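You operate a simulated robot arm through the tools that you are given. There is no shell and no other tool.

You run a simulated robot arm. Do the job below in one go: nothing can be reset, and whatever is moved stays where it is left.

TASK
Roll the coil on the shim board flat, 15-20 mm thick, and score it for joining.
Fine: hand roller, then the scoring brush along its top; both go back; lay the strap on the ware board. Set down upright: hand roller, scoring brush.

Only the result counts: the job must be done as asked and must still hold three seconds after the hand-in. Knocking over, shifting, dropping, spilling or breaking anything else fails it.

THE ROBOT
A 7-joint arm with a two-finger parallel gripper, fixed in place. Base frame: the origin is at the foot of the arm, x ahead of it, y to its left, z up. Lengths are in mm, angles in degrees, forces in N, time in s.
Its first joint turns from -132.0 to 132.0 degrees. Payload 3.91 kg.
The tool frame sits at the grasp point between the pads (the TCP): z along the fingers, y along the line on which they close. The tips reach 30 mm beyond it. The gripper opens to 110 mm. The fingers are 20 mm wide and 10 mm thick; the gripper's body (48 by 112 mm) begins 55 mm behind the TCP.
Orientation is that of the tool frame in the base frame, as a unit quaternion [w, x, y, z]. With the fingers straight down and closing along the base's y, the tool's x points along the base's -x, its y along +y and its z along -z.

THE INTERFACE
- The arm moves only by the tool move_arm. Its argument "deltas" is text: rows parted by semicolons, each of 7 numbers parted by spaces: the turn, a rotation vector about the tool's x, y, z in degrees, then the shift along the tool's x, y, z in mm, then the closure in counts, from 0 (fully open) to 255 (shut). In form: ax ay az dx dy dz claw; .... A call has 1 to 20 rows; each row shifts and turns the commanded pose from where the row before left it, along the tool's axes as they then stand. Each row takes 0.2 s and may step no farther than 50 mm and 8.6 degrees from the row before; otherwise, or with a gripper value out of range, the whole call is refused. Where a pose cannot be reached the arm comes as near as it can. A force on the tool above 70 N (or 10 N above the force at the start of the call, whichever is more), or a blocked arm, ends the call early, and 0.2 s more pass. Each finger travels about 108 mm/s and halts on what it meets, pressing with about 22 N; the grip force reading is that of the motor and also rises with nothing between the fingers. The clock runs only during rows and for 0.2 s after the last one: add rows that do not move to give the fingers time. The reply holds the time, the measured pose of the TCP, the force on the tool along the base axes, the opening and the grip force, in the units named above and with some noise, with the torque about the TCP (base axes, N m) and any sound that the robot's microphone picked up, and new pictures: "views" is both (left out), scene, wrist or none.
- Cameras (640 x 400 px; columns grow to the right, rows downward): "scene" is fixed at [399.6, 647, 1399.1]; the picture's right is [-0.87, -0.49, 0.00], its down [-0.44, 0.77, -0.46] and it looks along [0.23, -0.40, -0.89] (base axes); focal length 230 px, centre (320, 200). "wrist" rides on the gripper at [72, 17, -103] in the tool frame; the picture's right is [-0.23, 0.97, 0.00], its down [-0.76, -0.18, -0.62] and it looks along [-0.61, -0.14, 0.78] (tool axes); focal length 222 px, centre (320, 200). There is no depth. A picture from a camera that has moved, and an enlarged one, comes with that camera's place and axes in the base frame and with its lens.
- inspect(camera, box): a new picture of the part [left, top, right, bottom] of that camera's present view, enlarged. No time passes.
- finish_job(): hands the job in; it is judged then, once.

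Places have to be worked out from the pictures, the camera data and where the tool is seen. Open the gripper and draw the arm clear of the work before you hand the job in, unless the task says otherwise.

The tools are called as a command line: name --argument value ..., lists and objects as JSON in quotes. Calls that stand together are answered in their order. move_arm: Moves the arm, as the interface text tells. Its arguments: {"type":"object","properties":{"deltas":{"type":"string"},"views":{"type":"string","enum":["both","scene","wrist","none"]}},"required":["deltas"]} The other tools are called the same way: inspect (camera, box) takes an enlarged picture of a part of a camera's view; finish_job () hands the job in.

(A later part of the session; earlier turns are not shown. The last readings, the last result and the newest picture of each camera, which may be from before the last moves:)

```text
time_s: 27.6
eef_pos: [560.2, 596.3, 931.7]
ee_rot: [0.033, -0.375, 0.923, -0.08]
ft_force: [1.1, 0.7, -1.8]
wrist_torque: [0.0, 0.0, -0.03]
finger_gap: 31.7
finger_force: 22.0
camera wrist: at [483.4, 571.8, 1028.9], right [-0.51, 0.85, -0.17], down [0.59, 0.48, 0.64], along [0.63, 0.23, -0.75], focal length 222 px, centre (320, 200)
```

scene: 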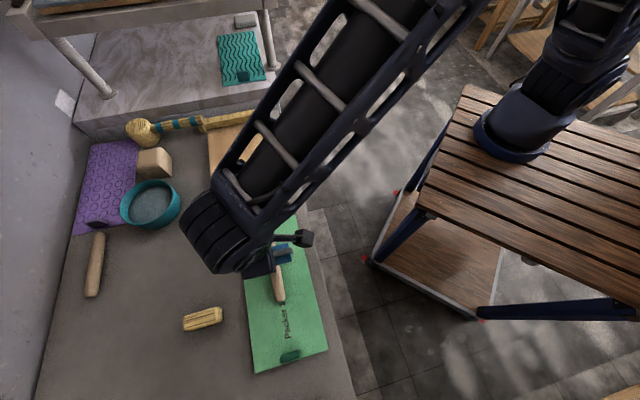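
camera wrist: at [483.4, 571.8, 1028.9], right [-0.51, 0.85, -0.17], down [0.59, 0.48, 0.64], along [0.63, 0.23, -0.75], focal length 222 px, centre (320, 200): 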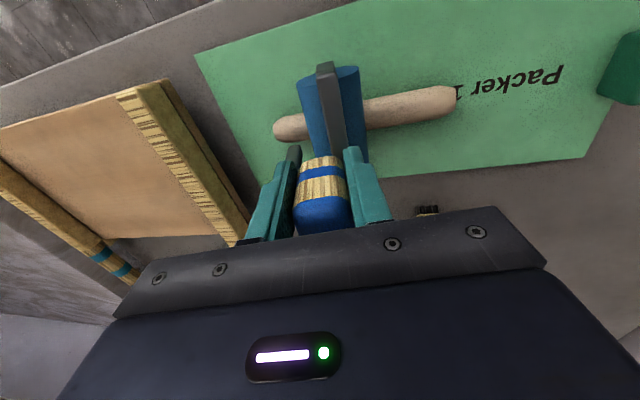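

move_arm --deltas "0 0 0 0 0.35 1.97 255; 0 0 0 0 0.35 1.97 255; 0 0 0 0 0 0 255" --views "none"

move_arm --deltas "0 0 0 0 0.35 1.97 255; 0 0 0 0 0 0 255" --views "wrist"

```text
time_s: 28.4
eef_pos: [560.9, 596.9, 927.2]
ee_rot: [0.033, -0.375, 0.923, -0.08]
ft_force: [-1.8, -0.6, 1.0]
wrist_torque: [-0.09, 0.11, 0.0]
finger_gap: 32.0
finger_force: 21.9
```

```text
time_s: 29.0
eef_pos: [561.3, 597.1, 927.0]
ee_rot: [0.034, -0.376, 0.923, -0.08]
ft_force: [-4.0, -4.1, 27.3]
wrist_torque: [-0.3, 0.44, 0.01]
finger_gap: 32.0
finger_force: 21.9
camera wrist: at [483.8, 571.8, 1024.2], right [-0.51, 0.85, -0.17], down [0.59, 0.48, 0.65], along [0.63, 0.23, -0.74], focal length 222 px, centre (320, 200)
```

wrist: 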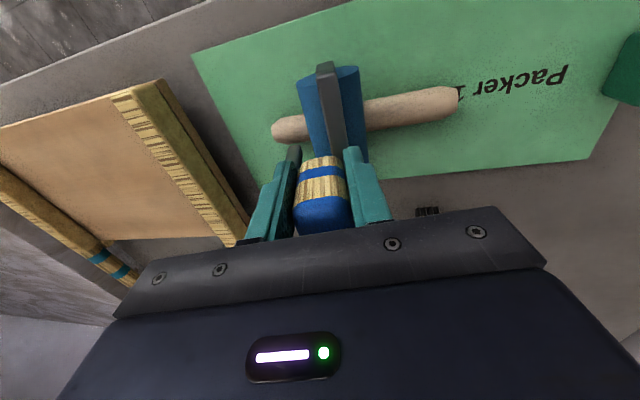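

Coil top found at z≈927.5 (≈26 mm thick), and it resists at 27 N. Now rolling toward the +T end with this pressure to see how the clay responds.

move_arm --deltas "0 0 0 0.15 11.8 -2.08 255; 0 0 0 0.15 11.8 -2.08 255; 0 0 0 0.15 11.8 -2.08 255; 0 0 0 0.15 11.8 -2.08 255; 0 0 0 0.15 11.8 -2.08 255; 0 0 0 0 0 0 255" --views "wrist"

```text
time_s: 30.4
eef_pos: [520.4, 639.8, 924.0]
ee_rot: [0.032, -0.375, 0.923, -0.081]
ft_force: [1.3, 2.0, 0.3]
wrist_torque: [0.22, -0.2, 0.02]
finger_gap: 31.7
finger_force: 22.3
camera wrist: at [442.4, 615.5, 1022.0], right [-0.51, 0.85, -0.17], down [0.59, 0.48, 0.64], along [0.63, 0.23, -0.75], focal length 222 px, centre (320, 200)
```

wrist: 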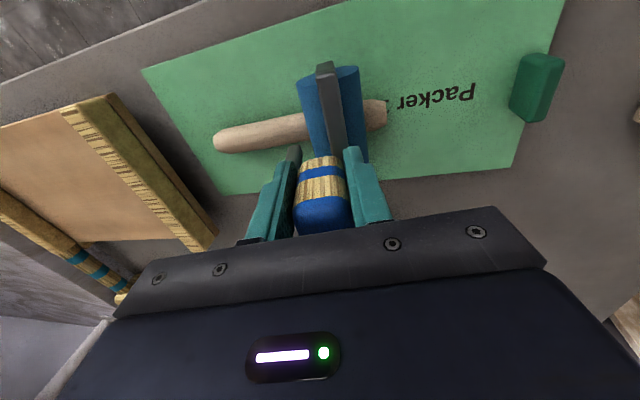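

Rolling works: the clay yielded and z dropped to ~924. Rolling back toward the −T end, 2 mm lower.

move_arm --deltas "0 0 0 0 0.35 1.97 255; 0 0 0 -0.15 -11.8 2.08 255; 0 0 0 -0.15 -11.8 2.08 255; 0 0 0 -0.15 -11.8 2.08 255; 0 0 0 -0.15 -11.8 2.08 255; 0 0 0 -0.15 -11.8 2.08 255; 0 0 0 -0.15 -11.8 2.08 255; 0 0 0 -0.15 -11.8 2.08 255; 0 0 0 -0.15 -11.8 2.08 255; 0 0 0 -0.15 -11.8 2.08 255; 0 0 0 0 0 0 255" --views "wrist"

```text
time_s: 32.8
eef_pos: [595.4, 564.1, 923.0]
ee_rot: [0.033, -0.374, 0.923, -0.081]
ft_force: [1.2, 1.2, -2.0]
wrist_torque: [0.04, -0.01, -0.02]
finger_gap: 32.2
finger_force: 21.7
camera wrist: at [518.6, 538.6, 1020.9], right [-0.51, 0.85, -0.17], down [0.59, 0.48, 0.64], along [0.63, 0.23, -0.75], focal length 222 px, centre (320, 200)
```

wrist: 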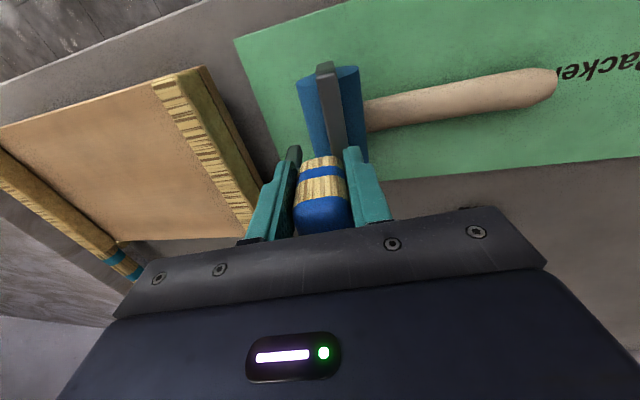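

At this end there is no contact force at z≈923. I'll lower 2 mm more and roll back to +T, pausing midway to read force.

move_arm --deltas "0 0 0 0.15 11.8 -2.08 255; 0 0 0 0 0.35 1.97 255; 0 0 0 0.15 11.8 -2.08 255; 0 0 0 0.15 11.8 -2.08 255; 0 0 0 0.15 11.8 -2.08 255" --views "none"

move_arm --deltas "0 0 0 0.15 11.8 -2.08 255; 0 0 0 0.15 11.8 -2.08 255; 0 0 0 0.15 11.8 -2.08 255; 0 0 0 0.15 11.8 -2.08 255; 0 0 0 0.15 11.8 -2.08 255" --views "wrist"

```text
time_s: 34.0
eef_pos: [560.0, 597.2, 922.0]
ee_rot: [0.033, -0.374, 0.923, -0.08]
ft_force: [6.2, 5.6, 11.7]
wrist_torque: [0.6, -0.54, -0.01]
finger_gap: 31.8
finger_force: 22.4
```

```text
time_s: 35.2
eef_pos: [520.1, 639.5, 920.0]
ee_rot: [0.033, -0.375, 0.923, -0.081]
ft_force: [-1.1, -3.0, 0.1]
wrist_torque: [-0.18, 0.22, 0.0]
finger_gap: 31.9
finger_force: 22.0
camera wrist: at [442.9, 614.8, 1018.0], right [-0.51, 0.85, -0.17], down [0.59, 0.48, 0.64], along [0.63, 0.23, -0.75], focal length 222 px, centre (320, 200)
```

wrist: 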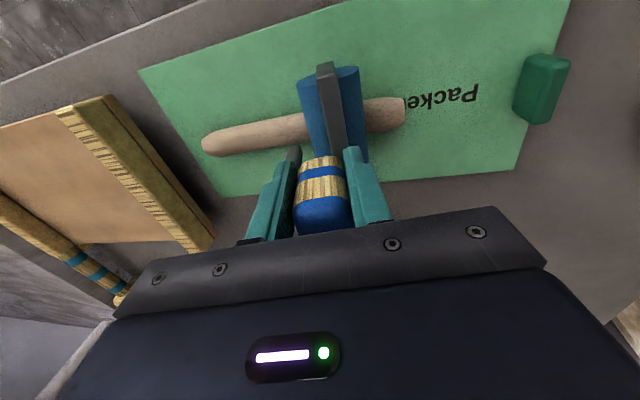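

The strap is lengthening evenly (now T≈41–248) and the gap is ~20 mm. Next: finish to the +T end at this height, lower 1.3 mm and roll the full length back.

move_arm --deltas "0 0 0 0.15 11.8 -2.08 255; 0 0 0 0.15 11.8 -2.08 255; 0 0 0 0.15 11.8 -2.08 255; 0 0 0 0 0.23 1.28 255; 0 0 0 -0.15 -11.8 2.08 255; 0 0 0 -0.15 -11.8 2.08 255; 0 0 0 -0.15 -11.8 2.08 255; 0 0 0 -0.15 -11.8 2.08 255; 0 0 0 -0.15 -11.8 2.08 255; 0 0 0 -0.15 -11.8 2.08 255; 0 0 0 -0.15 -11.8 2.08 255; 0 0 0 -0.15 -11.8 2.08 255" --views "none"

move_arm --deltas "0 0 0 -0.15 -11.8 2.08 255; 0 0 0 -0.15 -11.8 2.08 255; 0 0 0 -0.15 -11.8 2.08 255; 0 0 0 -0.15 -11.8 2.08 255; 0 0 0 -0.15 -11.8 2.08 255; 0 0 0 -0.15 -11.8 2.08 255; 0 0 0 -0.15 -11.8 2.08 255" --views "wrist"

```text
time_s: 37.8
eef_pos: [561.1, 596.4, 919.3]
ee_rot: [0.033, -0.375, 0.923, -0.081]
ft_force: [0.7, 0.4, -1.8]
wrist_torque: [0.06, -0.07, -0.01]
finger_gap: 31.8
finger_force: 22.2
```

```text
time_s: 39.4
eef_pos: [621.1, 537.3, 920.8]
ee_rot: [0.032, -0.374, 0.923, -0.081]
ft_force: [-0.3, 0.2, 0.0]
wrist_torque: [0.05, -0.02, 0.05]
finger_gap: 31.6
finger_force: 22.3
camera wrist: at [543.7, 511.9, 1017.5], right [-0.51, 0.85, -0.17], down [0.59, 0.48, 0.64], along [0.63, 0.23, -0.75], focal length 222 px, centre (320, 200)
```

wrist: 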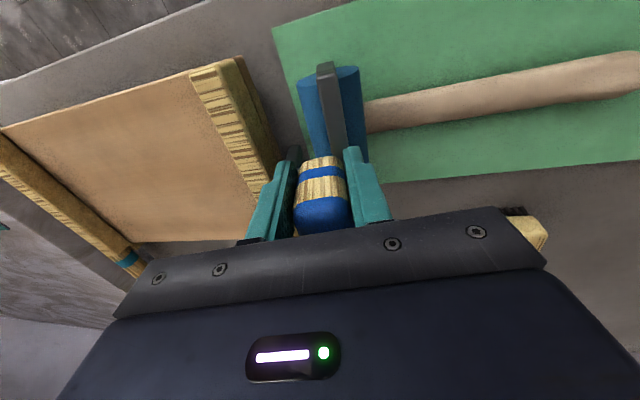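

Forces are low and the gap is ~19 mm. Lowering 1.4 mm and rolling the full length to +T.

move_arm --deltas "0 0 0 0.15 11.8 -2.08 255; 0 0 0 0 0.25 1.38 255; 0 0 0 0.15 11.8 -2.08 255; 0 0 0 0.15 11.8 -2.08 255; 0 0 0 0.15 11.8 -2.08 255; 0 0 0 0.15 11.8 -2.08 255; 0 0 0 0.15 11.8 -2.08 255; 0 0 0 0.15 11.8 -2.08 255" --views "none"

move_arm --deltas "0 0 0 0.15 11.8 -2.08 255; 0 0 0 0.15 11.8 -2.08 255; 0 0 0 0.15 11.8 -2.08 255; 0 0 0 0.15 11.8 -2.08 255; 0 0 0 0.15 11.8 -2.08 255; 0 0 0 0.15 11.8 -2.08 255; 0 0 0 0.15 11.8 -2.08 255; 0 0 0 0.15 11.8 -2.08 255" --views "wrist"

```text
time_s: 41.2
eef_pos: [560.2, 598.1, 919.0]
ee_rot: [0.033, -0.375, 0.923, -0.081]
ft_force: [1.0, 1.4, 0.8]
wrist_torque: [0.15, -0.12, -0.01]
finger_gap: 32.1
finger_force: 21.5
```

```text
time_s: 43.0
eef_pos: [495.4, 666.5, 919.3]
ee_rot: [0.032, -0.375, 0.923, -0.08]
ft_force: [-1.1, -0.8, 1.0]
wrist_torque: [0.07, -0.03, -0.02]
finger_gap: 32.4
finger_force: 21.8
camera wrist: at [417.9, 641.2, 1016.0], right [-0.51, 0.85, -0.17], down [0.59, 0.48, 0.65], along [0.63, 0.23, -0.75], focal length 222 px, centre (320, 200)
```

wrist: 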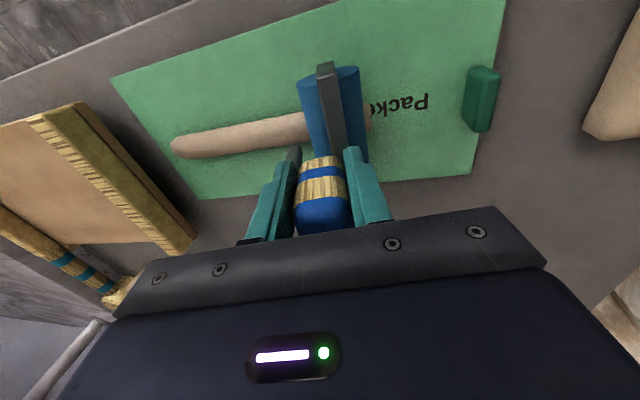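

By the command chain the gap is now ≈17.7 mm with light contact. One evening pass back, 0.5 mm lower, over the full length, then I'll lift off.

move_arm --deltas "0 0 0 0.15 11.8 -2.08 255; 0 0 0 0.15 11.8 -2.08 255; 0 0 0 0 0.09 0.49 255; 0 0 0 -0.15 -11.8 2.08 255; 0 0 0 -0.15 -11.8 2.08 255; 0 0 0 -0.15 -11.8 2.08 255; 0 0 0 -0.15 -11.8 2.08 255; 0 0 0 -0.15 -11.8 2.08 255; 0 0 0 -0.15 -11.8 2.08 255; 0 0 0 -0.15 -11.8 2.08 255; 0 0 0 -0.15 -11.8 2.08 255" --views "none"

move_arm --deltas "0 0 0 -0.15 -11.8 2.08 255; 0 0 0 -0.15 -11.8 2.08 255; 0 0 0 -0.15 -11.8 2.08 255; 0 0 0 -0.15 -11.8 2.08 255; 0 0 0 -0.15 -11.8 2.08 255; 0 0 0 -0.15 -11.8 2.08 255; 0 0 0 -0.15 -11.8 2.08 255; 0 0 0 -0.15 -11.8 2.08 255; 0 0 0 -0.15 -11.8 2.08 255" --views "wrist"

```text
time_s: 45.4
eef_pos: [545.5, 615.0, 917.0]
ee_rot: [0.032, -0.375, 0.923, -0.081]
ft_force: [-0.3, 0.1, -3.3]
wrist_torque: [-0.01, 0.0, -0.01]
finger_gap: 31.8
finger_force: 22.1
```

```text
time_s: 47.4
eef_pos: [619.7, 538.3, 917.8]
ee_rot: [0.034, -0.375, 0.923, -0.081]
ft_force: [-0.3, -0.4, 3.9]
wrist_torque: [0.0, 0.05, -0.04]
finger_gap: 31.9
finger_force: 22.0
camera wrist: at [542.3, 512.8, 1014.9], right [-0.51, 0.85, -0.17], down [0.59, 0.48, 0.64], along [0.63, 0.23, -0.75], focal length 222 px, centre (320, 200)
```

wrist: 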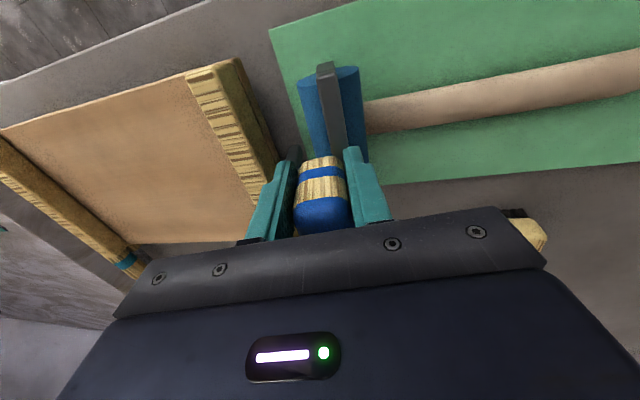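

Mid-strap shows no contact at gap ≈17, ends light contact, so the strap is about 17 mm. Lifting the roller, returning to the original lean, and carrying it back above its place.

move_arm --deltas "0 0 0 0 -5.2 -29.5 255; 0 0 0 0 -5.2 -29.5 255; -8 0 0 0 0 0 255; -8 0 0 0 0 0 255; 0 0 0 -42.4 2.2 7.6 255; 0 0 0 -42.4 2.2 7.6 255; 0 0 0 -42.5 2.2 7.6 255; 0 0 0 -42.5 2.2 7.6 255; 0 0 0 0 0 0 255" --views "both"

```text
time_s: 49.4
eef_pos: [733.7, 668.6, 948.0]
ee_rot: [-0.021, -0.375, 0.925, 0.048]
ft_force: [0.1, 0.1, -2.7]
wrist_torque: [-0.04, -0.01, 0.0]
finger_gap: 31.9
finger_force: 21.7
camera wrist: at [677.2, 622.2, 1051.2], right [-0.51, 0.85, 0.1], down [0.71, 0.36, 0.6], along [0.48, 0.38, -0.79], focal length 222 px, centre (320, 200)
```

scene: 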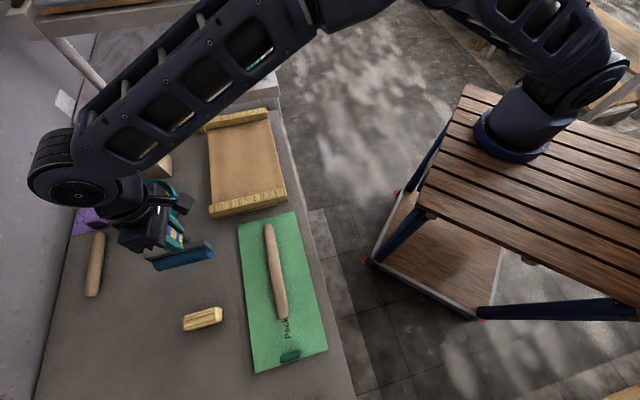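
wrist: 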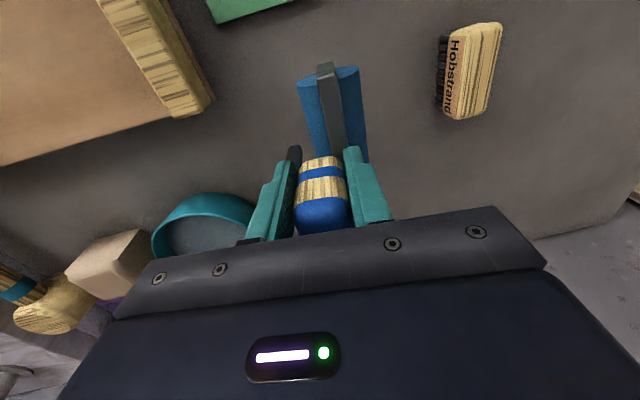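

Strap is longer and flat-looking on the board. I'm above the roller's spot within ~3 mm; correcting and descending most of the way.

move_arm --deltas "0 0 0 1.7 -1.8 15 255; 0 0 0 0 0 20 255; 0 0 0 0 0 17 255; 0 0 0 0 0 0 255" --views "none"

move_arm --deltas "0 0 0 0 0 2 255; 0 0 0 0 0 0 255" --views "none"

```text
time_s: 50.4
eef_pos: [730.6, 667.5, 896.9]
ee_rot: [-0.02, -0.376, 0.925, 0.048]
ft_force: [0.1, -0.4, -2.4]
wrist_torque: [-0.03, -0.02, 0.0]
finger_gap: 31.9
finger_force: 21.9
```

```text
time_s: 51.0
eef_pos: [730.0, 666.9, 894.5]
ee_rot: [-0.02, -0.376, 0.925, 0.048]
ft_force: [-0.7, 0.0, -2.9]
wrist_torque: [-0.01, -0.01, 0.0]
finger_gap: 32.1
finger_force: 22.1
```

move_arm --deltas "0 0 0 0 0.7 2 255; 0 0 0 0 0 1.5 255; 0 0 0 0 0 0 255" --views "none"

move_arm --deltas "0 0 0 0 0 1 255; 0 0 0 0 0 0 255" --views "wrist"

```text
time_s: 51.8
eef_pos: [729.1, 668.1, 890.3]
ee_rot: [-0.02, -0.376, 0.925, 0.048]
ft_force: [0.3, 0.5, -3.0]
wrist_torque: [0.0, 0.03, -0.01]
finger_gap: 32.0
finger_force: 22.4
```

```text
time_s: 52.4
eef_pos: [728.6, 668.3, 890.0]
ee_rot: [-0.02, -0.376, 0.925, 0.048]
ft_force: [0.5, 0.0, -2.2]
wrist_torque: [-0.05, 0.04, -0.03]
finger_gap: 32.1
finger_force: 22.0
camera wrist: at [672.4, 621.7, 993.7], right [-0.51, 0.85, 0.1], down [0.71, 0.36, 0.6], along [0.48, 0.38, -0.79], focal length 222 px, centre (320, 200)
```

wrist: 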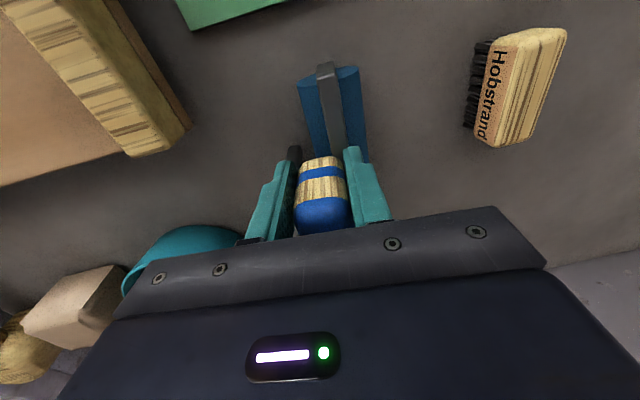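

Still no contact at z≈889.5; stepping down 1 mm at a time.

move_arm --deltas "0 0 0 0 0 1 255; 0 0 0 0 0 0 255" --views "none"

move_arm --deltas "0 0 0 0 0 0.7 255; 0 0 0 0 0 0 255" --views "none"

```text
time_s: 53.0
eef_pos: [728.5, 667.2, 889.5]
ee_rot: [-0.02, -0.376, 0.925, 0.048]
ft_force: [-0.8, 0.6, -2.3]
wrist_torque: [-0.05, -0.04, 0.0]
finger_gap: 31.9
finger_force: 21.9
```

```text
time_s: 53.6
eef_pos: [729.5, 667.5, 888.3]
ee_rot: [-0.02, -0.376, 0.925, 0.049]
ft_force: [0.4, -0.8, -2.8]
wrist_torque: [0.0, -0.03, 0.0]
finger_gap: 31.9
finger_force: 21.7
```

move_arm --deltas "0 0 0 0 0 0.8 255; 0 0 0 0 0 0 255" --views "none"

move_arm --deltas "0 0 0 0 0 0.8 255; 0 0 0 0 0 0 255" --views "none"

```text
time_s: 54.2
eef_pos: [728.7, 667.8, 888.9]
ee_rot: [-0.02, -0.376, 0.925, 0.048]
ft_force: [-1.8, -0.5, 2.6]
wrist_torque: [0.17, -0.01, 0.04]
finger_gap: 31.7
finger_force: 22.3
```

```text
time_s: 54.8
eef_pos: [729.0, 669.1, 888.8]
ee_rot: [-0.02, -0.375, 0.925, 0.049]
ft_force: [-4.0, -4.0, 12.1]
wrist_torque: [0.55, -0.09, 0.11]
finger_gap: 32.0
finger_force: 22.1
```

Contact with the table at z≈888. Easing 0.8 mm, then opening and retreating straight up along the handle.

move_arm --deltas "0 0 0 0 0 -0.9 255; 0 0 0 0 0 0 200; 0 0 0 0 0 0 150; 0 0 0 0 0 0 60; 0 0 0 0 0 0 60" --views "wrist"

```text
time_s: 56.0
eef_pos: [728.6, 668.2, 887.5]
ee_rot: [-0.019, -0.376, 0.925, 0.048]
ft_force: [-0.1, -0.6, 1.4]
wrist_torque: [-0.01, 0.0, 0.02]
finger_gap: 83.9
finger_force: 0.1
camera wrist: at [672.0, 622.0, 991.0], right [-0.51, 0.85, 0.1], down [0.71, 0.36, 0.6], along [0.48, 0.38, -0.79], focal length 222 px, centre (320, 200)
```

wrist: 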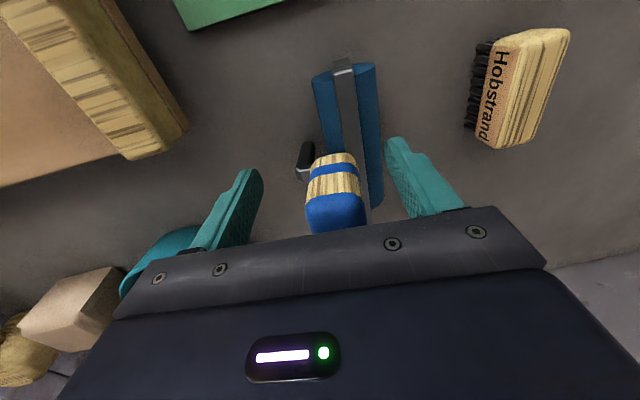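

The roller stands upright on its own; it shifted a few mm on release. Retreating to check its place against the first picture.

move_arm --deltas "0 0 0 0 0 -30 60; 0 0 0 0 0 -40 60; 0 0 0 0 0 -40 60; 6 0 0 0 0 0 0; 0 0 0 45 0 -20 0; 0 0 0 45 0 -20 0; 0 0 0 45 0 0 0; 0 0 0 0 0 0 0"

inspect --camera "scene" --box '[160, 225, 240, 275]'

inspect --camera "scene" --box '[220, 200, 348, 380]'

```text
time_s: 57.8
eef_pos: [639.9, 565.0, 1039.2]
ee_rot: [0.0, -0.376, 0.926, 0.0]
ft_force: [0.1, -0.5, -0.4]
wrist_torque: [-0.02, 0.01, -0.01]
finger_gap: 110.3
finger_force: 0.1
camera wrist: at [575.0, 526.3, 1141.3], right [-0.52, 0.86, 0.0], down [0.67, 0.4, 0.62], along [0.53, 0.32, -0.78], focal length 222 px, centre (320, 200)
```

scene: 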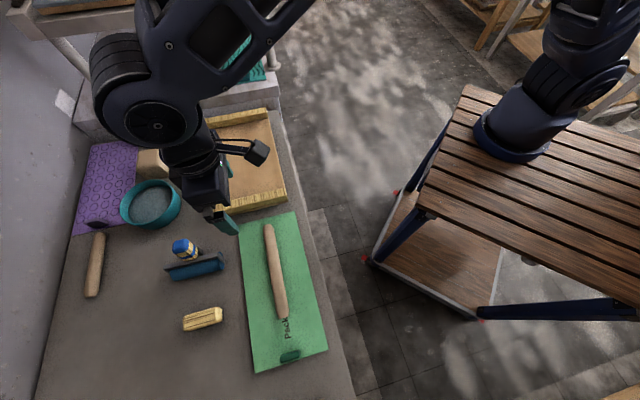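
wrist: 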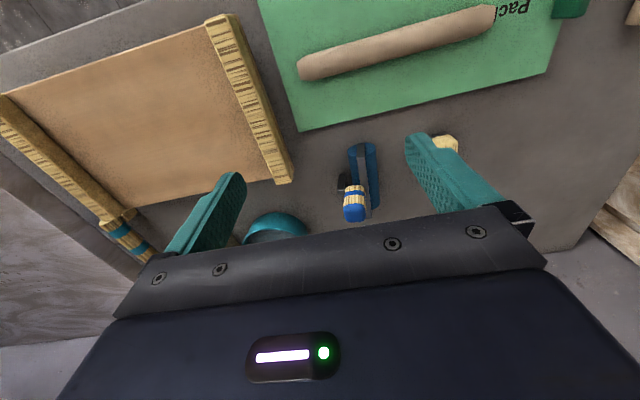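

```text
8.00 times, centred on (200, 250) of scene
camera zoom: at [399.6, 647.0, 1399.1], right [-0.87, -0.49, 0.0], down [-0.44, 0.77, -0.46], along [0.23, -0.4, -0.89], focal length 1843 px, centre (1280, -200)
```

zoom: 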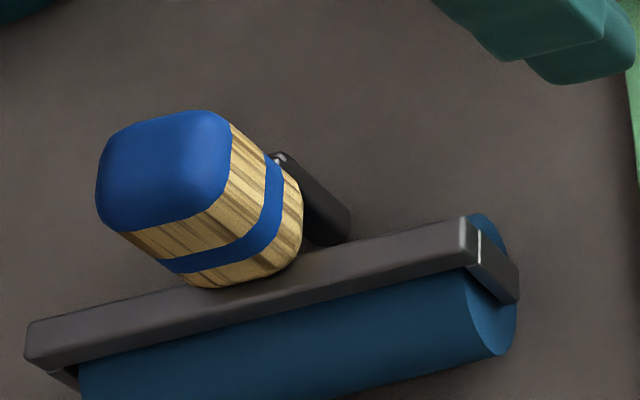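

```text
2.22 times, centred on (284, 290) of scene
camera zoom: at [399.6, 647.0, 1399.1], right [-0.87, -0.49, 0.0], down [-0.44, 0.77, -0.46], along [0.23, -0.4, -0.89], focal length 512 px, centre (400, 0)
```

zoom: 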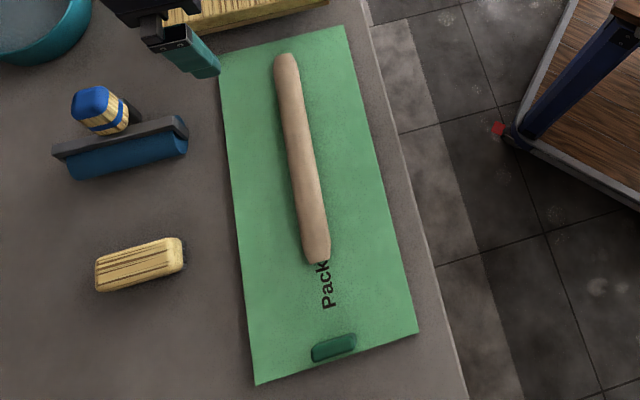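

The roller is upright within ~9 mm of its original spot, and the strap is an even bar T≈41–248. Now going above the brush at about (617,772).

move_arm --deltas "0 0 0 -24.8 32.7 0 0; 0 0 0 -24.8 32.7 0 0; 0 0 0 -24.8 32.7 0 0; 0 0 0 -24.8 32.7 0 0; 0 0 0 -24.8 32.7 0 0; 0 0 0 0 0 40 0; 0 0 0 0 0 40 0; 0 0 0 0 0 0 0"

inspect --camera "wrist" --box '[260, 0, 404, 90]'

inspect --camera "scene" --box '[170, 295, 250, 345]'

```text
time_s: 59.6
eef_pos: [617.3, 768.6, 955.1]
ee_rot: [-0.001, -0.376, 0.927, 0.0]
ft_force: [1.0, 0.2, 0.5]
wrist_torque: [0.01, 0.0, 0.03]
finger_gap: 110.2
finger_force: 0.0
camera wrist: at [553.1, 731.1, 1057.3], right [-0.52, 0.86, 0.0], down [0.67, 0.4, 0.62], along [0.53, 0.32, -0.78], focal length 222 px, centre (320, 200)
```

scene: 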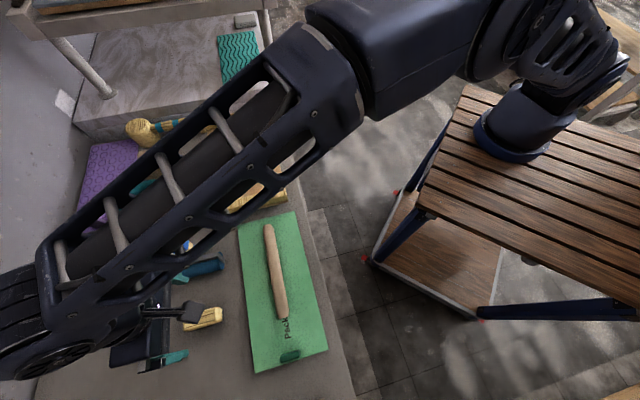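
wrist: 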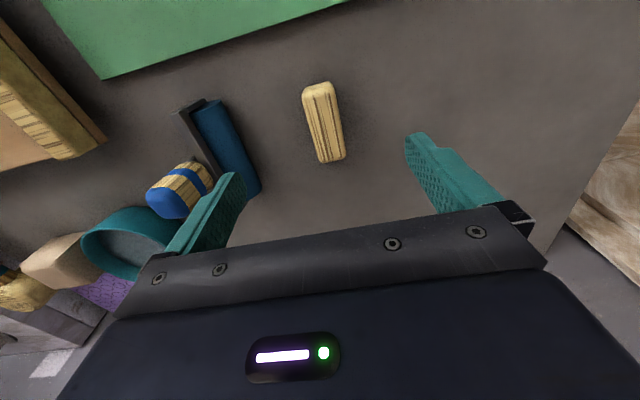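

```text
4.44 times, centred on (332, 45) of wrist
camera zoom: at [553.1, 731.1, 1057.3], right [-0.52, 0.86, 0.0], down [0.67, 0.4, 0.62], along [0.53, 0.32, -0.78], focal length 987 px, centre (267, 889)
```

zoom: 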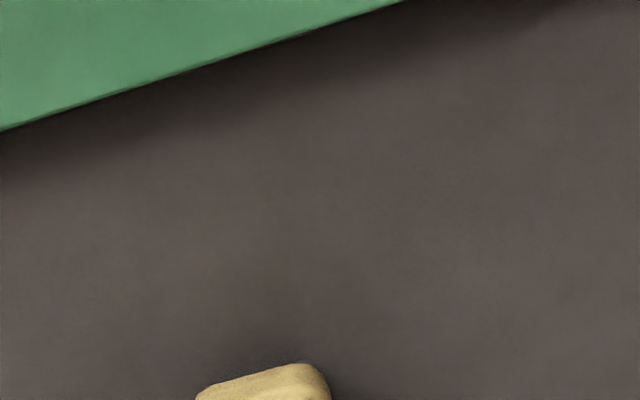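

```text
8.00 times, centred on (210, 320) of scene
camera zoom: at [399.6, 647.0, 1399.1], right [-0.87, -0.49, 0.0], down [-0.44, 0.77, -0.46], along [0.23, -0.4, -0.89], focal length 1843 px, centre (1200, -760)
```

zoom: 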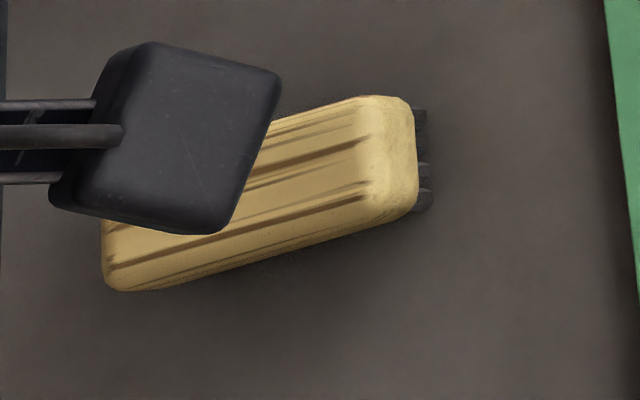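

The brush centre is ~3 mm to the +T side of the tool axis and turned ~2.4°. Adjusting and descending so the tips stop ~15 mm above the table.

move_arm --deltas "0 0 2.4 -1 3.2 0 0; 0 0 0 0 0 35 0; 0 0 0 0 0 35 0; 0 0 0 0 0 25 0; 0 0 0 0 0 0 0" --views "wrist"

```text
time_s: 60.8
eef_pos: [612.9, 769.4, 860.8]
ee_rot: [0.0, -0.358, 0.934, 0.0]
ft_force: [0.2, 0.0, 0.1]
wrist_torque: [-0.01, 0.02, 0.0]
finger_gap: 109.9
finger_force: 0.0
camera wrist: at [545.8, 735.4, 962.6], right [-0.48, 0.88, 0.0], down [0.69, 0.38, 0.62], along [0.55, 0.3, -0.78], focal length 222 px, centre (320, 200)
```

wrist: 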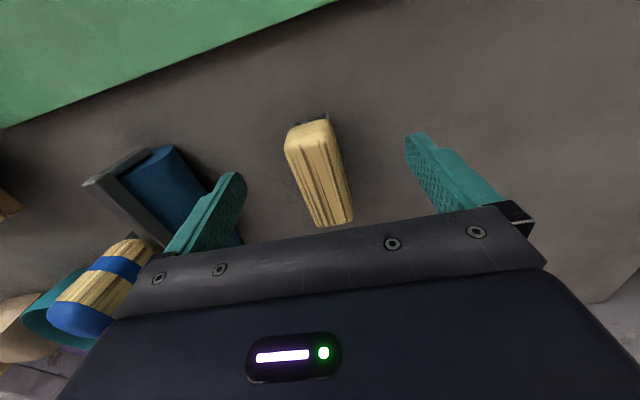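

Fingers straddle the brush well clear of the roller; I'm ~6 mm inward of its centre, which is acceptable. Lowering the last 17 mm.

move_arm --deltas "0 0 0 0 0 9 0; 0 0 0 0 0 8 0; 0 0 0 0 0 0 0" --views "wrist"

```text
time_s: 61.6
eef_pos: [612.3, 770.4, 843.3]
ee_rot: [0.0, -0.358, 0.934, 0.0]
ft_force: [-0.7, 0.2, 0.5]
wrist_torque: [-0.03, -0.01, 0.0]
finger_gap: 110.1
finger_force: 0.0
camera wrist: at [546.3, 736.3, 946.6], right [-0.48, 0.88, 0.0], down [0.69, 0.38, 0.62], along [0.55, 0.3, -0.78], focal length 222 px, centre (320, 200)
```

wrist: 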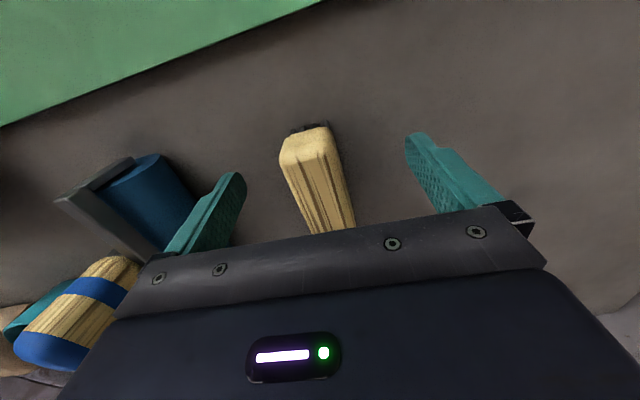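

Good alignment. Closing on the brush.

move_arm --deltas "0 0 0 0 0 0 110; 0 0 0 0 0 0 150; 0 0 0 0 0 0 255; 0 0 0 0 0 0 255; 0 0 0 0 0 0 255" --views "wrist"

```text
time_s: 62.8
eef_pos: [612.8, 771.3, 845.0]
ee_rot: [0.0, -0.356, 0.934, -0.001]
ft_force: [0.9, 0.7, 0.9]
wrist_torque: [-0.03, -0.04, -0.02]
finger_gap: 31.6
finger_force: 21.9
camera wrist: at [546.4, 736.2, 946.8], right [-0.48, 0.88, 0.0], down [0.69, 0.38, 0.62], along [0.55, 0.3, -0.78], focal length 222 px, centre (320, 200)
```

wrist: 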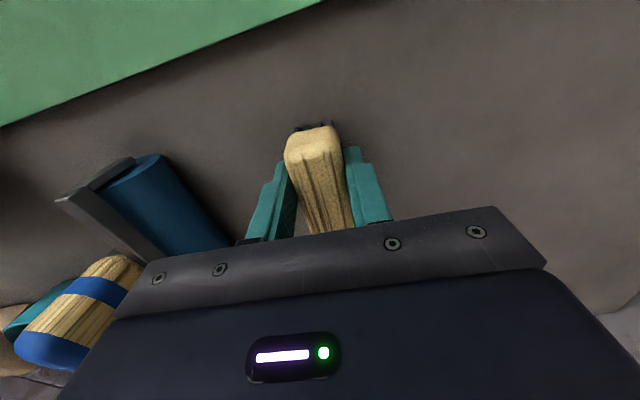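

Brush held (31.6 mm). Lifting and moving above the +T end of the strap.

move_arm --deltas "0 0 0 0 0 -20 255; 0 0 0 0 0 -28 255; 0 0 0 0 0 -28 255; 0 0 0 42.2 2 0 255; 0 0 0 42.2 2 0 255; 0 0 0 42.2 2 0 255; 0 0 0 42.2 2 0 255; 0 0 0 0 0 0 255"

```text
time_s: 64.6
eef_pos: [481.9, 665.3, 920.4]
ee_rot: [0.0, -0.356, 0.934, 0.0]
ft_force: [0.5, -0.7, -1.7]
wrist_torque: [-0.03, 0.01, -0.01]
finger_gap: 31.5
finger_force: 22.2
camera wrist: at [416.2, 630.1, 1021.8], right [-0.48, 0.88, 0.0], down [0.69, 0.38, 0.62], along [0.55, 0.3, -0.78], focal length 222 px, centre (320, 200)
```

scene: 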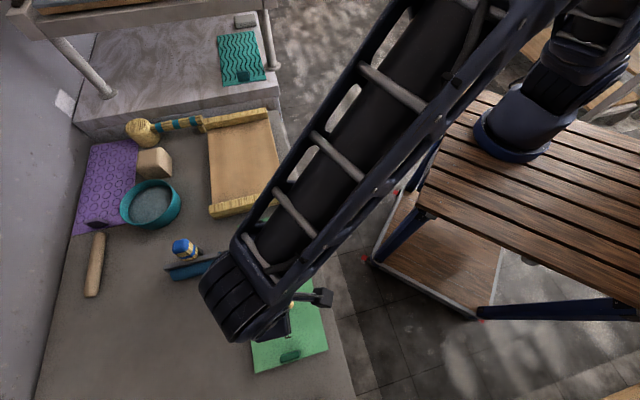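
wrist: 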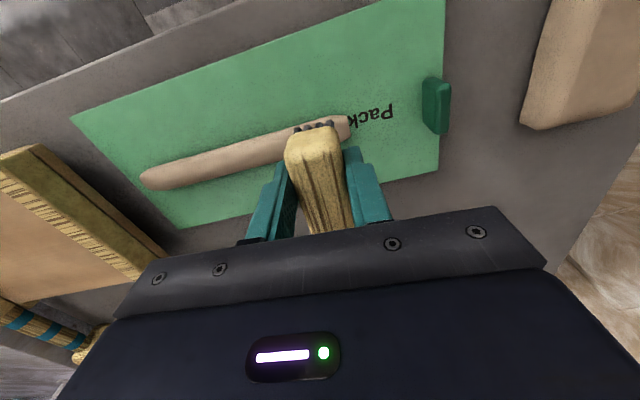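

The brush is over the strap's centreline. Lowering toward expected contact near z≈870.

move_arm --deltas "0 0 0 0 0 25 255; 0 0 0 0 0 20 255; 0 0 0 0 0 0 255" --views "none"

move_arm --deltas "0 0 0 0 0 1.2 255; 0 0 0 0 0 0 255" --views "none"

move_arm --deltas "0 0 0 0 0 1.2 255; 0 0 0 0 0 0 255" --views "wrist"

```text
time_s: 65.4
eef_pos: [482.6, 667.1, 874.4]
ee_rot: [0.001, -0.357, 0.934, 0.0]
ft_force: [-0.3, 0.1, -1.3]
wrist_torque: [0.0, -0.01, -0.02]
finger_gap: 31.3
finger_force: 21.7
```

```text
time_s: 66.0
eef_pos: [482.9, 665.5, 873.4]
ee_rot: [0.0, -0.357, 0.934, 0.0]
ft_force: [-0.3, 0.1, -0.6]
wrist_torque: [-0.04, -0.02, -0.02]
finger_gap: 31.5
finger_force: 21.5
```

```text
time_s: 66.6
eef_pos: [482.4, 664.8, 873.3]
ee_rot: [0.0, -0.357, 0.934, 0.001]
ft_force: [0.0, -1.1, -0.2]
wrist_torque: [-0.01, 0.01, -0.01]
finger_gap: 31.5
finger_force: 21.8
camera wrist: at [415.8, 630.1, 974.6], right [-0.48, 0.88, 0.0], down [0.69, 0.38, 0.62], along [0.55, 0.3, -0.78], focal length 222 px, centre (320, 200)
```

wrist: 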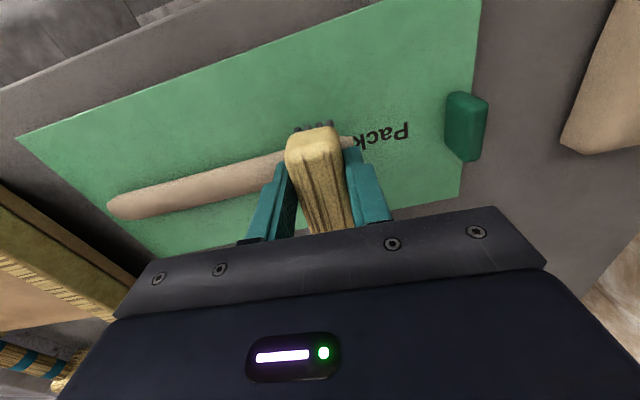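

move_arm --deltas "0 0 0 0 0 1 255; 0 0 0 0 0 0 255" --views "none"

move_arm --deltas "0 0 0 0 0 0.8 255; 0 0 0 0 0 0 255" --views "none"

```text
time_s: 67.2
eef_pos: [481.9, 665.9, 871.6]
ee_rot: [0.0, -0.357, 0.934, 0.0]
ft_force: [0.5, -0.5, -1.1]
wrist_torque: [-0.01, 0.03, 0.01]
finger_gap: 31.4
finger_force: 22.0
```

```text
time_s: 67.8
eef_pos: [482.1, 664.3, 871.2]
ee_rot: [0.0, -0.356, 0.934, 0.0]
ft_force: [0.4, -0.4, -1.2]
wrist_torque: [0.0, 0.04, 0.0]
finger_gap: 31.2
finger_force: 22.0
```

move_arm --deltas "0 0 0 0 0 0.8 255; 0 0 0 0 0 0 255" --views "none"

move_arm --deltas "0 0 0 0 0 0.8 255; 0 0 0 0 0 0 255" --views "none"

```text
time_s: 68.4
eef_pos: [482.3, 664.0, 870.8]
ee_rot: [0.002, -0.357, 0.934, 0.0]
ft_force: [0.7, -0.9, 8.2]
wrist_torque: [0.0, -0.12, -0.03]
finger_gap: 31.5
finger_force: 22.3
```

```text
time_s: 69.0
eef_pos: [482.0, 665.3, 871.8]
ee_rot: [0.001, -0.356, 0.934, 0.001]
ft_force: [2.6, 0.1, 14.4]
wrist_torque: [0.09, -0.21, 0.01]
finger_gap: 31.6
finger_force: 21.9
```

Contact at z≈870 with 8–14 N. Easing slightly and sweeping the brush along the strap to the −T end.

move_arm --deltas "0 0 0 0 0 -0.5 255; 0 0 0 -0.34 -12 0 255; 0 0 0 -0.34 -12 0 255; 0 0 0 -0.34 -12 0 255; 0 0 0 -0.34 -12 0 255; 0 0 0 -0.34 -12 0 255" --views "wrist"

```text
time_s: 70.4
eef_pos: [524.1, 619.9, 870.7]
ee_rot: [-0.001, -0.357, 0.934, 0.0]
ft_force: [-3.0, 4.1, 16.5]
wrist_torque: [0.21, -0.05, 0.02]
finger_gap: 31.6
finger_force: 21.4
camera wrist: at [457.4, 584.5, 972.5], right [-0.48, 0.88, 0.0], down [0.69, 0.38, 0.62], along [0.55, 0.3, -0.78], focal length 222 px, centre (320, 200)
```

wrist: 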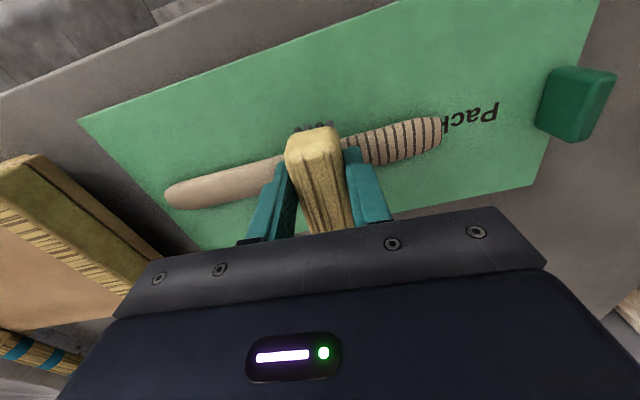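

Score marks appear on the brushed part. Continuing the sweep to the other end with slightly less pressure.

move_arm --deltas "0 0 0 -0.34 -12 -0.4 255; 0 0 0 -0.34 -12 0 255; 0 0 0 -0.34 -12 0 255; 0 0 0 -0.34 -12 0 255; 0 0 0 -0.34 -12 0 255" --views "none"

move_arm --deltas "0 0 0 -0.34 -12 0 255; 0 0 0 -0.34 -12 0 255; 0 0 0 -0.34 -12 0 255; 0 0 0 -0.34 -12 0 255; 0 0 0 -0.34 -12 0 255; 0 0 0 -0.34 -9 0 255" --views "wrist"

```text
time_s: 71.6
eef_pos: [564.3, 575.3, 871.4]
ee_rot: [0.001, -0.357, 0.934, 0.0]
ft_force: [0.2, -0.1, 3.7]
wrist_torque: [-0.01, -0.05, 0.02]
finger_gap: 31.2
finger_force: 21.2
```

```text
time_s: 73.0
eef_pos: [611.2, 526.3, 870.8]
ee_rot: [-0.001, -0.357, 0.934, 0.0]
ft_force: [-0.2, 1.3, 3.2]
wrist_torque: [0.03, -0.02, -0.01]
finger_gap: 31.3
finger_force: 22.1
camera wrist: at [545.1, 491.0, 972.7], right [-0.48, 0.88, 0.0], down [0.69, 0.38, 0.62], along [0.55, 0.3, -0.78], focal length 222 px, centre (320, 200)
```

wrist: 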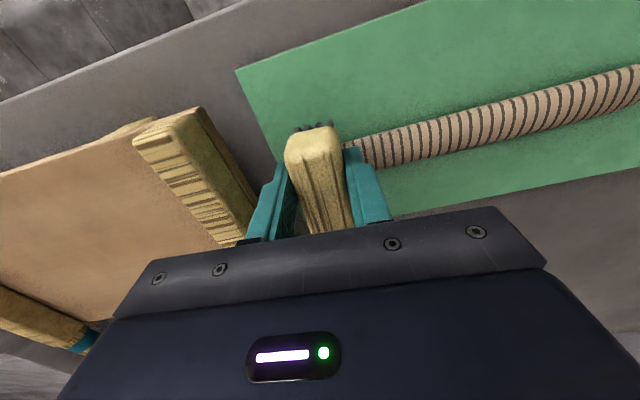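

The strap is scored along its full length. Lifting and carrying the brush back above its original place.

move_arm --deltas "0 0 0 0 0 -35 255; 0 0 0 0 0 -35 255; 0 0 0 -27.4 30.2 0 255; 0 0 0 -27.4 30.2 0 255; 0 0 0 -27.4 30.2 0 255; 0 0 0 -27.4 30.2 0 255; 0 0 0 -27.4 30.2 0 255; 0 0 0 -27.4 30.2 0 255; 0 0 0 0 0 0 255"

inspect --camera "scene" --box '[220, 200, 348, 380]'

```text
time_s: 75.0
eef_pos: [612.5, 772.1, 942.1]
ee_rot: [0.001, -0.357, 0.934, 0.0]
ft_force: [0.7, 0.8, -1.1]
wrist_torque: [-0.01, 0.01, -0.02]
finger_gap: 31.5
finger_force: 21.6
camera wrist: at [545.3, 736.8, 1044.1], right [-0.48, 0.88, 0.0], down [0.69, 0.38, 0.62], along [0.55, 0.3, -0.78], focal length 222 px, centre (320, 200)
```

scene: 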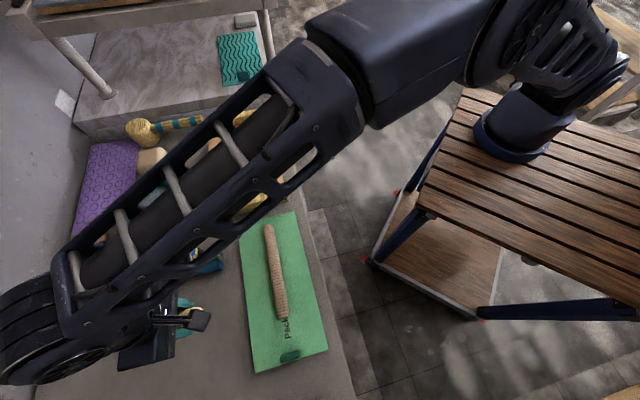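
wrist: 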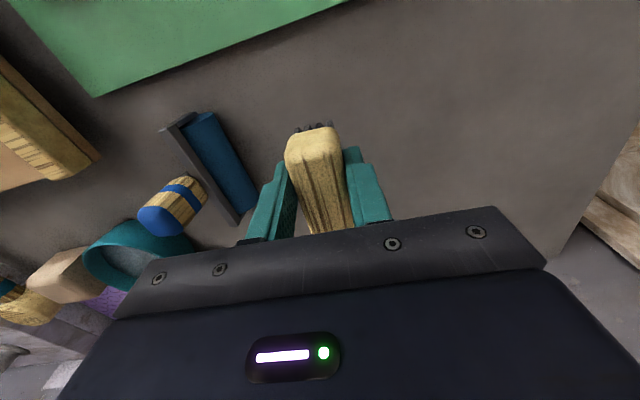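

```text
2.22 times, centred on (284, 290) of scene
camera zoom: at [399.6, 647.0, 1399.1], right [-0.87, -0.49, 0.0], down [-0.44, 0.77, -0.46], along [0.23, -0.4, -0.89], focal length 512 px, centre (400, 0)
```

zoom: 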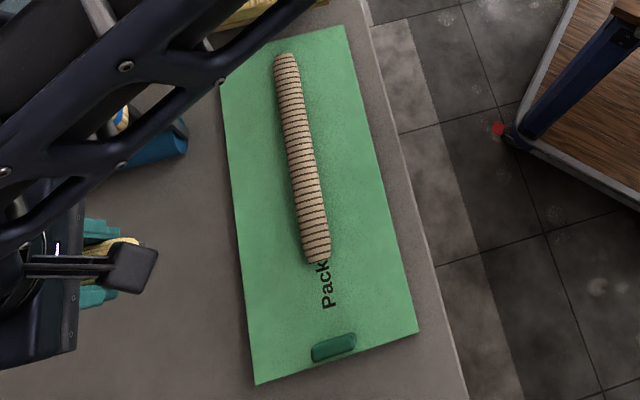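

The whole strap is scored. Lowering the brush to its place.

move_arm --deltas "0 0 0 0 -0.5 35 255; 0 0 0 0 0 35 255; 0 0 0 0 0 22 255; 0 0 0 0 0 0 255" --views "none"

move_arm --deltas "0 0 0 0 0 1.5 255; 0 0 0 0 0 1.5 255; 0 0 0 0 0 0 255" --views "none"

```text
time_s: 76.0
eef_pos: [613.3, 770.0, 848.6]
ee_rot: [0.001, -0.357, 0.934, 0.001]
ft_force: [0.2, 0.1, -0.6]
wrist_torque: [-0.01, 0.02, -0.03]
finger_gap: 31.5
finger_force: 21.8
```

```text
time_s: 76.8
eef_pos: [613.7, 770.8, 846.1]
ee_rot: [0.001, -0.358, 0.934, 0.0]
ft_force: [-0.2, 0.5, -0.6]
wrist_torque: [-0.01, 0.01, 0.01]
finger_gap: 31.4
finger_force: 21.8
```

move_arm --deltas "0 0 0 0 0 1 255; 0 0 0 0 0 0 255" --views "none"

move_arm --deltas "0 0 0 0 0 0.8 255; 0 0 0 0 0 0 255" --views "none"

```text
time_s: 77.4
eef_pos: [614.1, 771.5, 844.5]
ee_rot: [0.0, -0.358, 0.934, 0.0]
ft_force: [-0.3, 0.3, -1.2]
wrist_torque: [-0.04, 0.0, 0.01]
finger_gap: 31.4
finger_force: 21.9
```

```text
time_s: 78.0
eef_pos: [615.0, 771.6, 844.8]
ee_rot: [-0.001, -0.357, 0.934, 0.001]
ft_force: [0.4, -2.0, 7.0]
wrist_torque: [-0.16, 0.13, 0.05]
finger_gap: 31.3
finger_force: 21.7
```

Contact with the table. Releasing and retreating straight up.

move_arm --deltas "0 0 0 0 0 -0.4 255; 0 0 0 0 0 0 200; 0 0 0 0 0 0 120; 0 0 0 0 0 0 60; 0 0 0 0 0 -20 60; 0 0 0 0 0 -40 60; 0 0 0 0 0 -40 60; 0 0 0 0 0 0 60" --views "wrist"

```text
time_s: 79.8
eef_pos: [614.4, 770.2, 947.5]
ee_rot: [0.0, -0.356, 0.934, 0.0]
ft_force: [-0.4, 0.1, -1.1]
wrist_torque: [0.03, 0.01, -0.01]
finger_gap: 84.2
finger_force: 0.0
camera wrist: at [548.1, 736.2, 1049.3], right [-0.48, 0.88, 0.0], down [0.69, 0.38, 0.62], along [0.55, 0.3, -0.78], focal length 222 px, centre (320, 200)
```

wrist: 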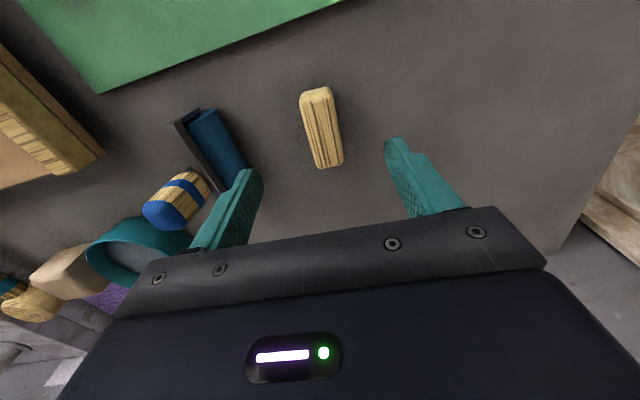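

Brush is back upright in place. Now turning the gripper 88° to close across the strap and moving above its middle.

move_arm --deltas "0 0 8 0 0 -25 0; 0 0 8 0 0 -25 0; 0 0 8 0 0 0 0; 0 0 8 0 0 0 0; 0 0 8 0 0 0 0; 0 0 8 0 0 0 0; 0 0 8 0 0 0 0; 0 0 8 0 0 0 0; 0 0 8 0 0 0 0; 0 0 8 0 0 0 0; 0 0 8 0 0 0 0; 0 0 0 -19.4 -40.5 0 0; 0 0 0 -19.4 -40.5 0 0; 0 0 0 -19.4 -40.5 0 0; 0 0 0 -19.4 -40.4 0 0; 0 0 0 0 0 0 0"

```text
time_s: 83.2
eef_pos: [552.0, 602.2, 996.2]
ee_rot: [0.001, 0.392, 0.92, -0.001]
ft_force: [0.9, 0.1, -0.6]
wrist_torque: [-0.01, 0.0, 0.01]
finger_gap: 110.0
finger_force: 0.1
camera wrist: at [512.9, 666.6, 1098.4], right [0.86, 0.51, 0.0], down [0.4, -0.67, 0.62], along [0.32, -0.54, -0.78], focal length 222 px, centre (320, 200)
```

scene: 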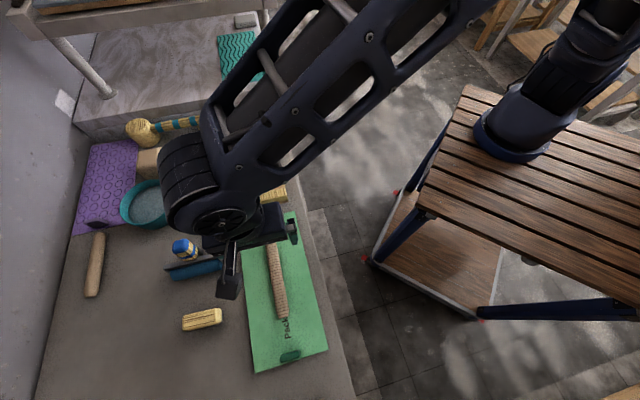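
wrist: 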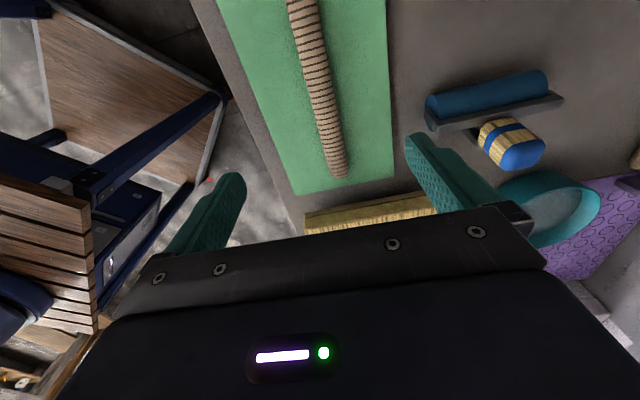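

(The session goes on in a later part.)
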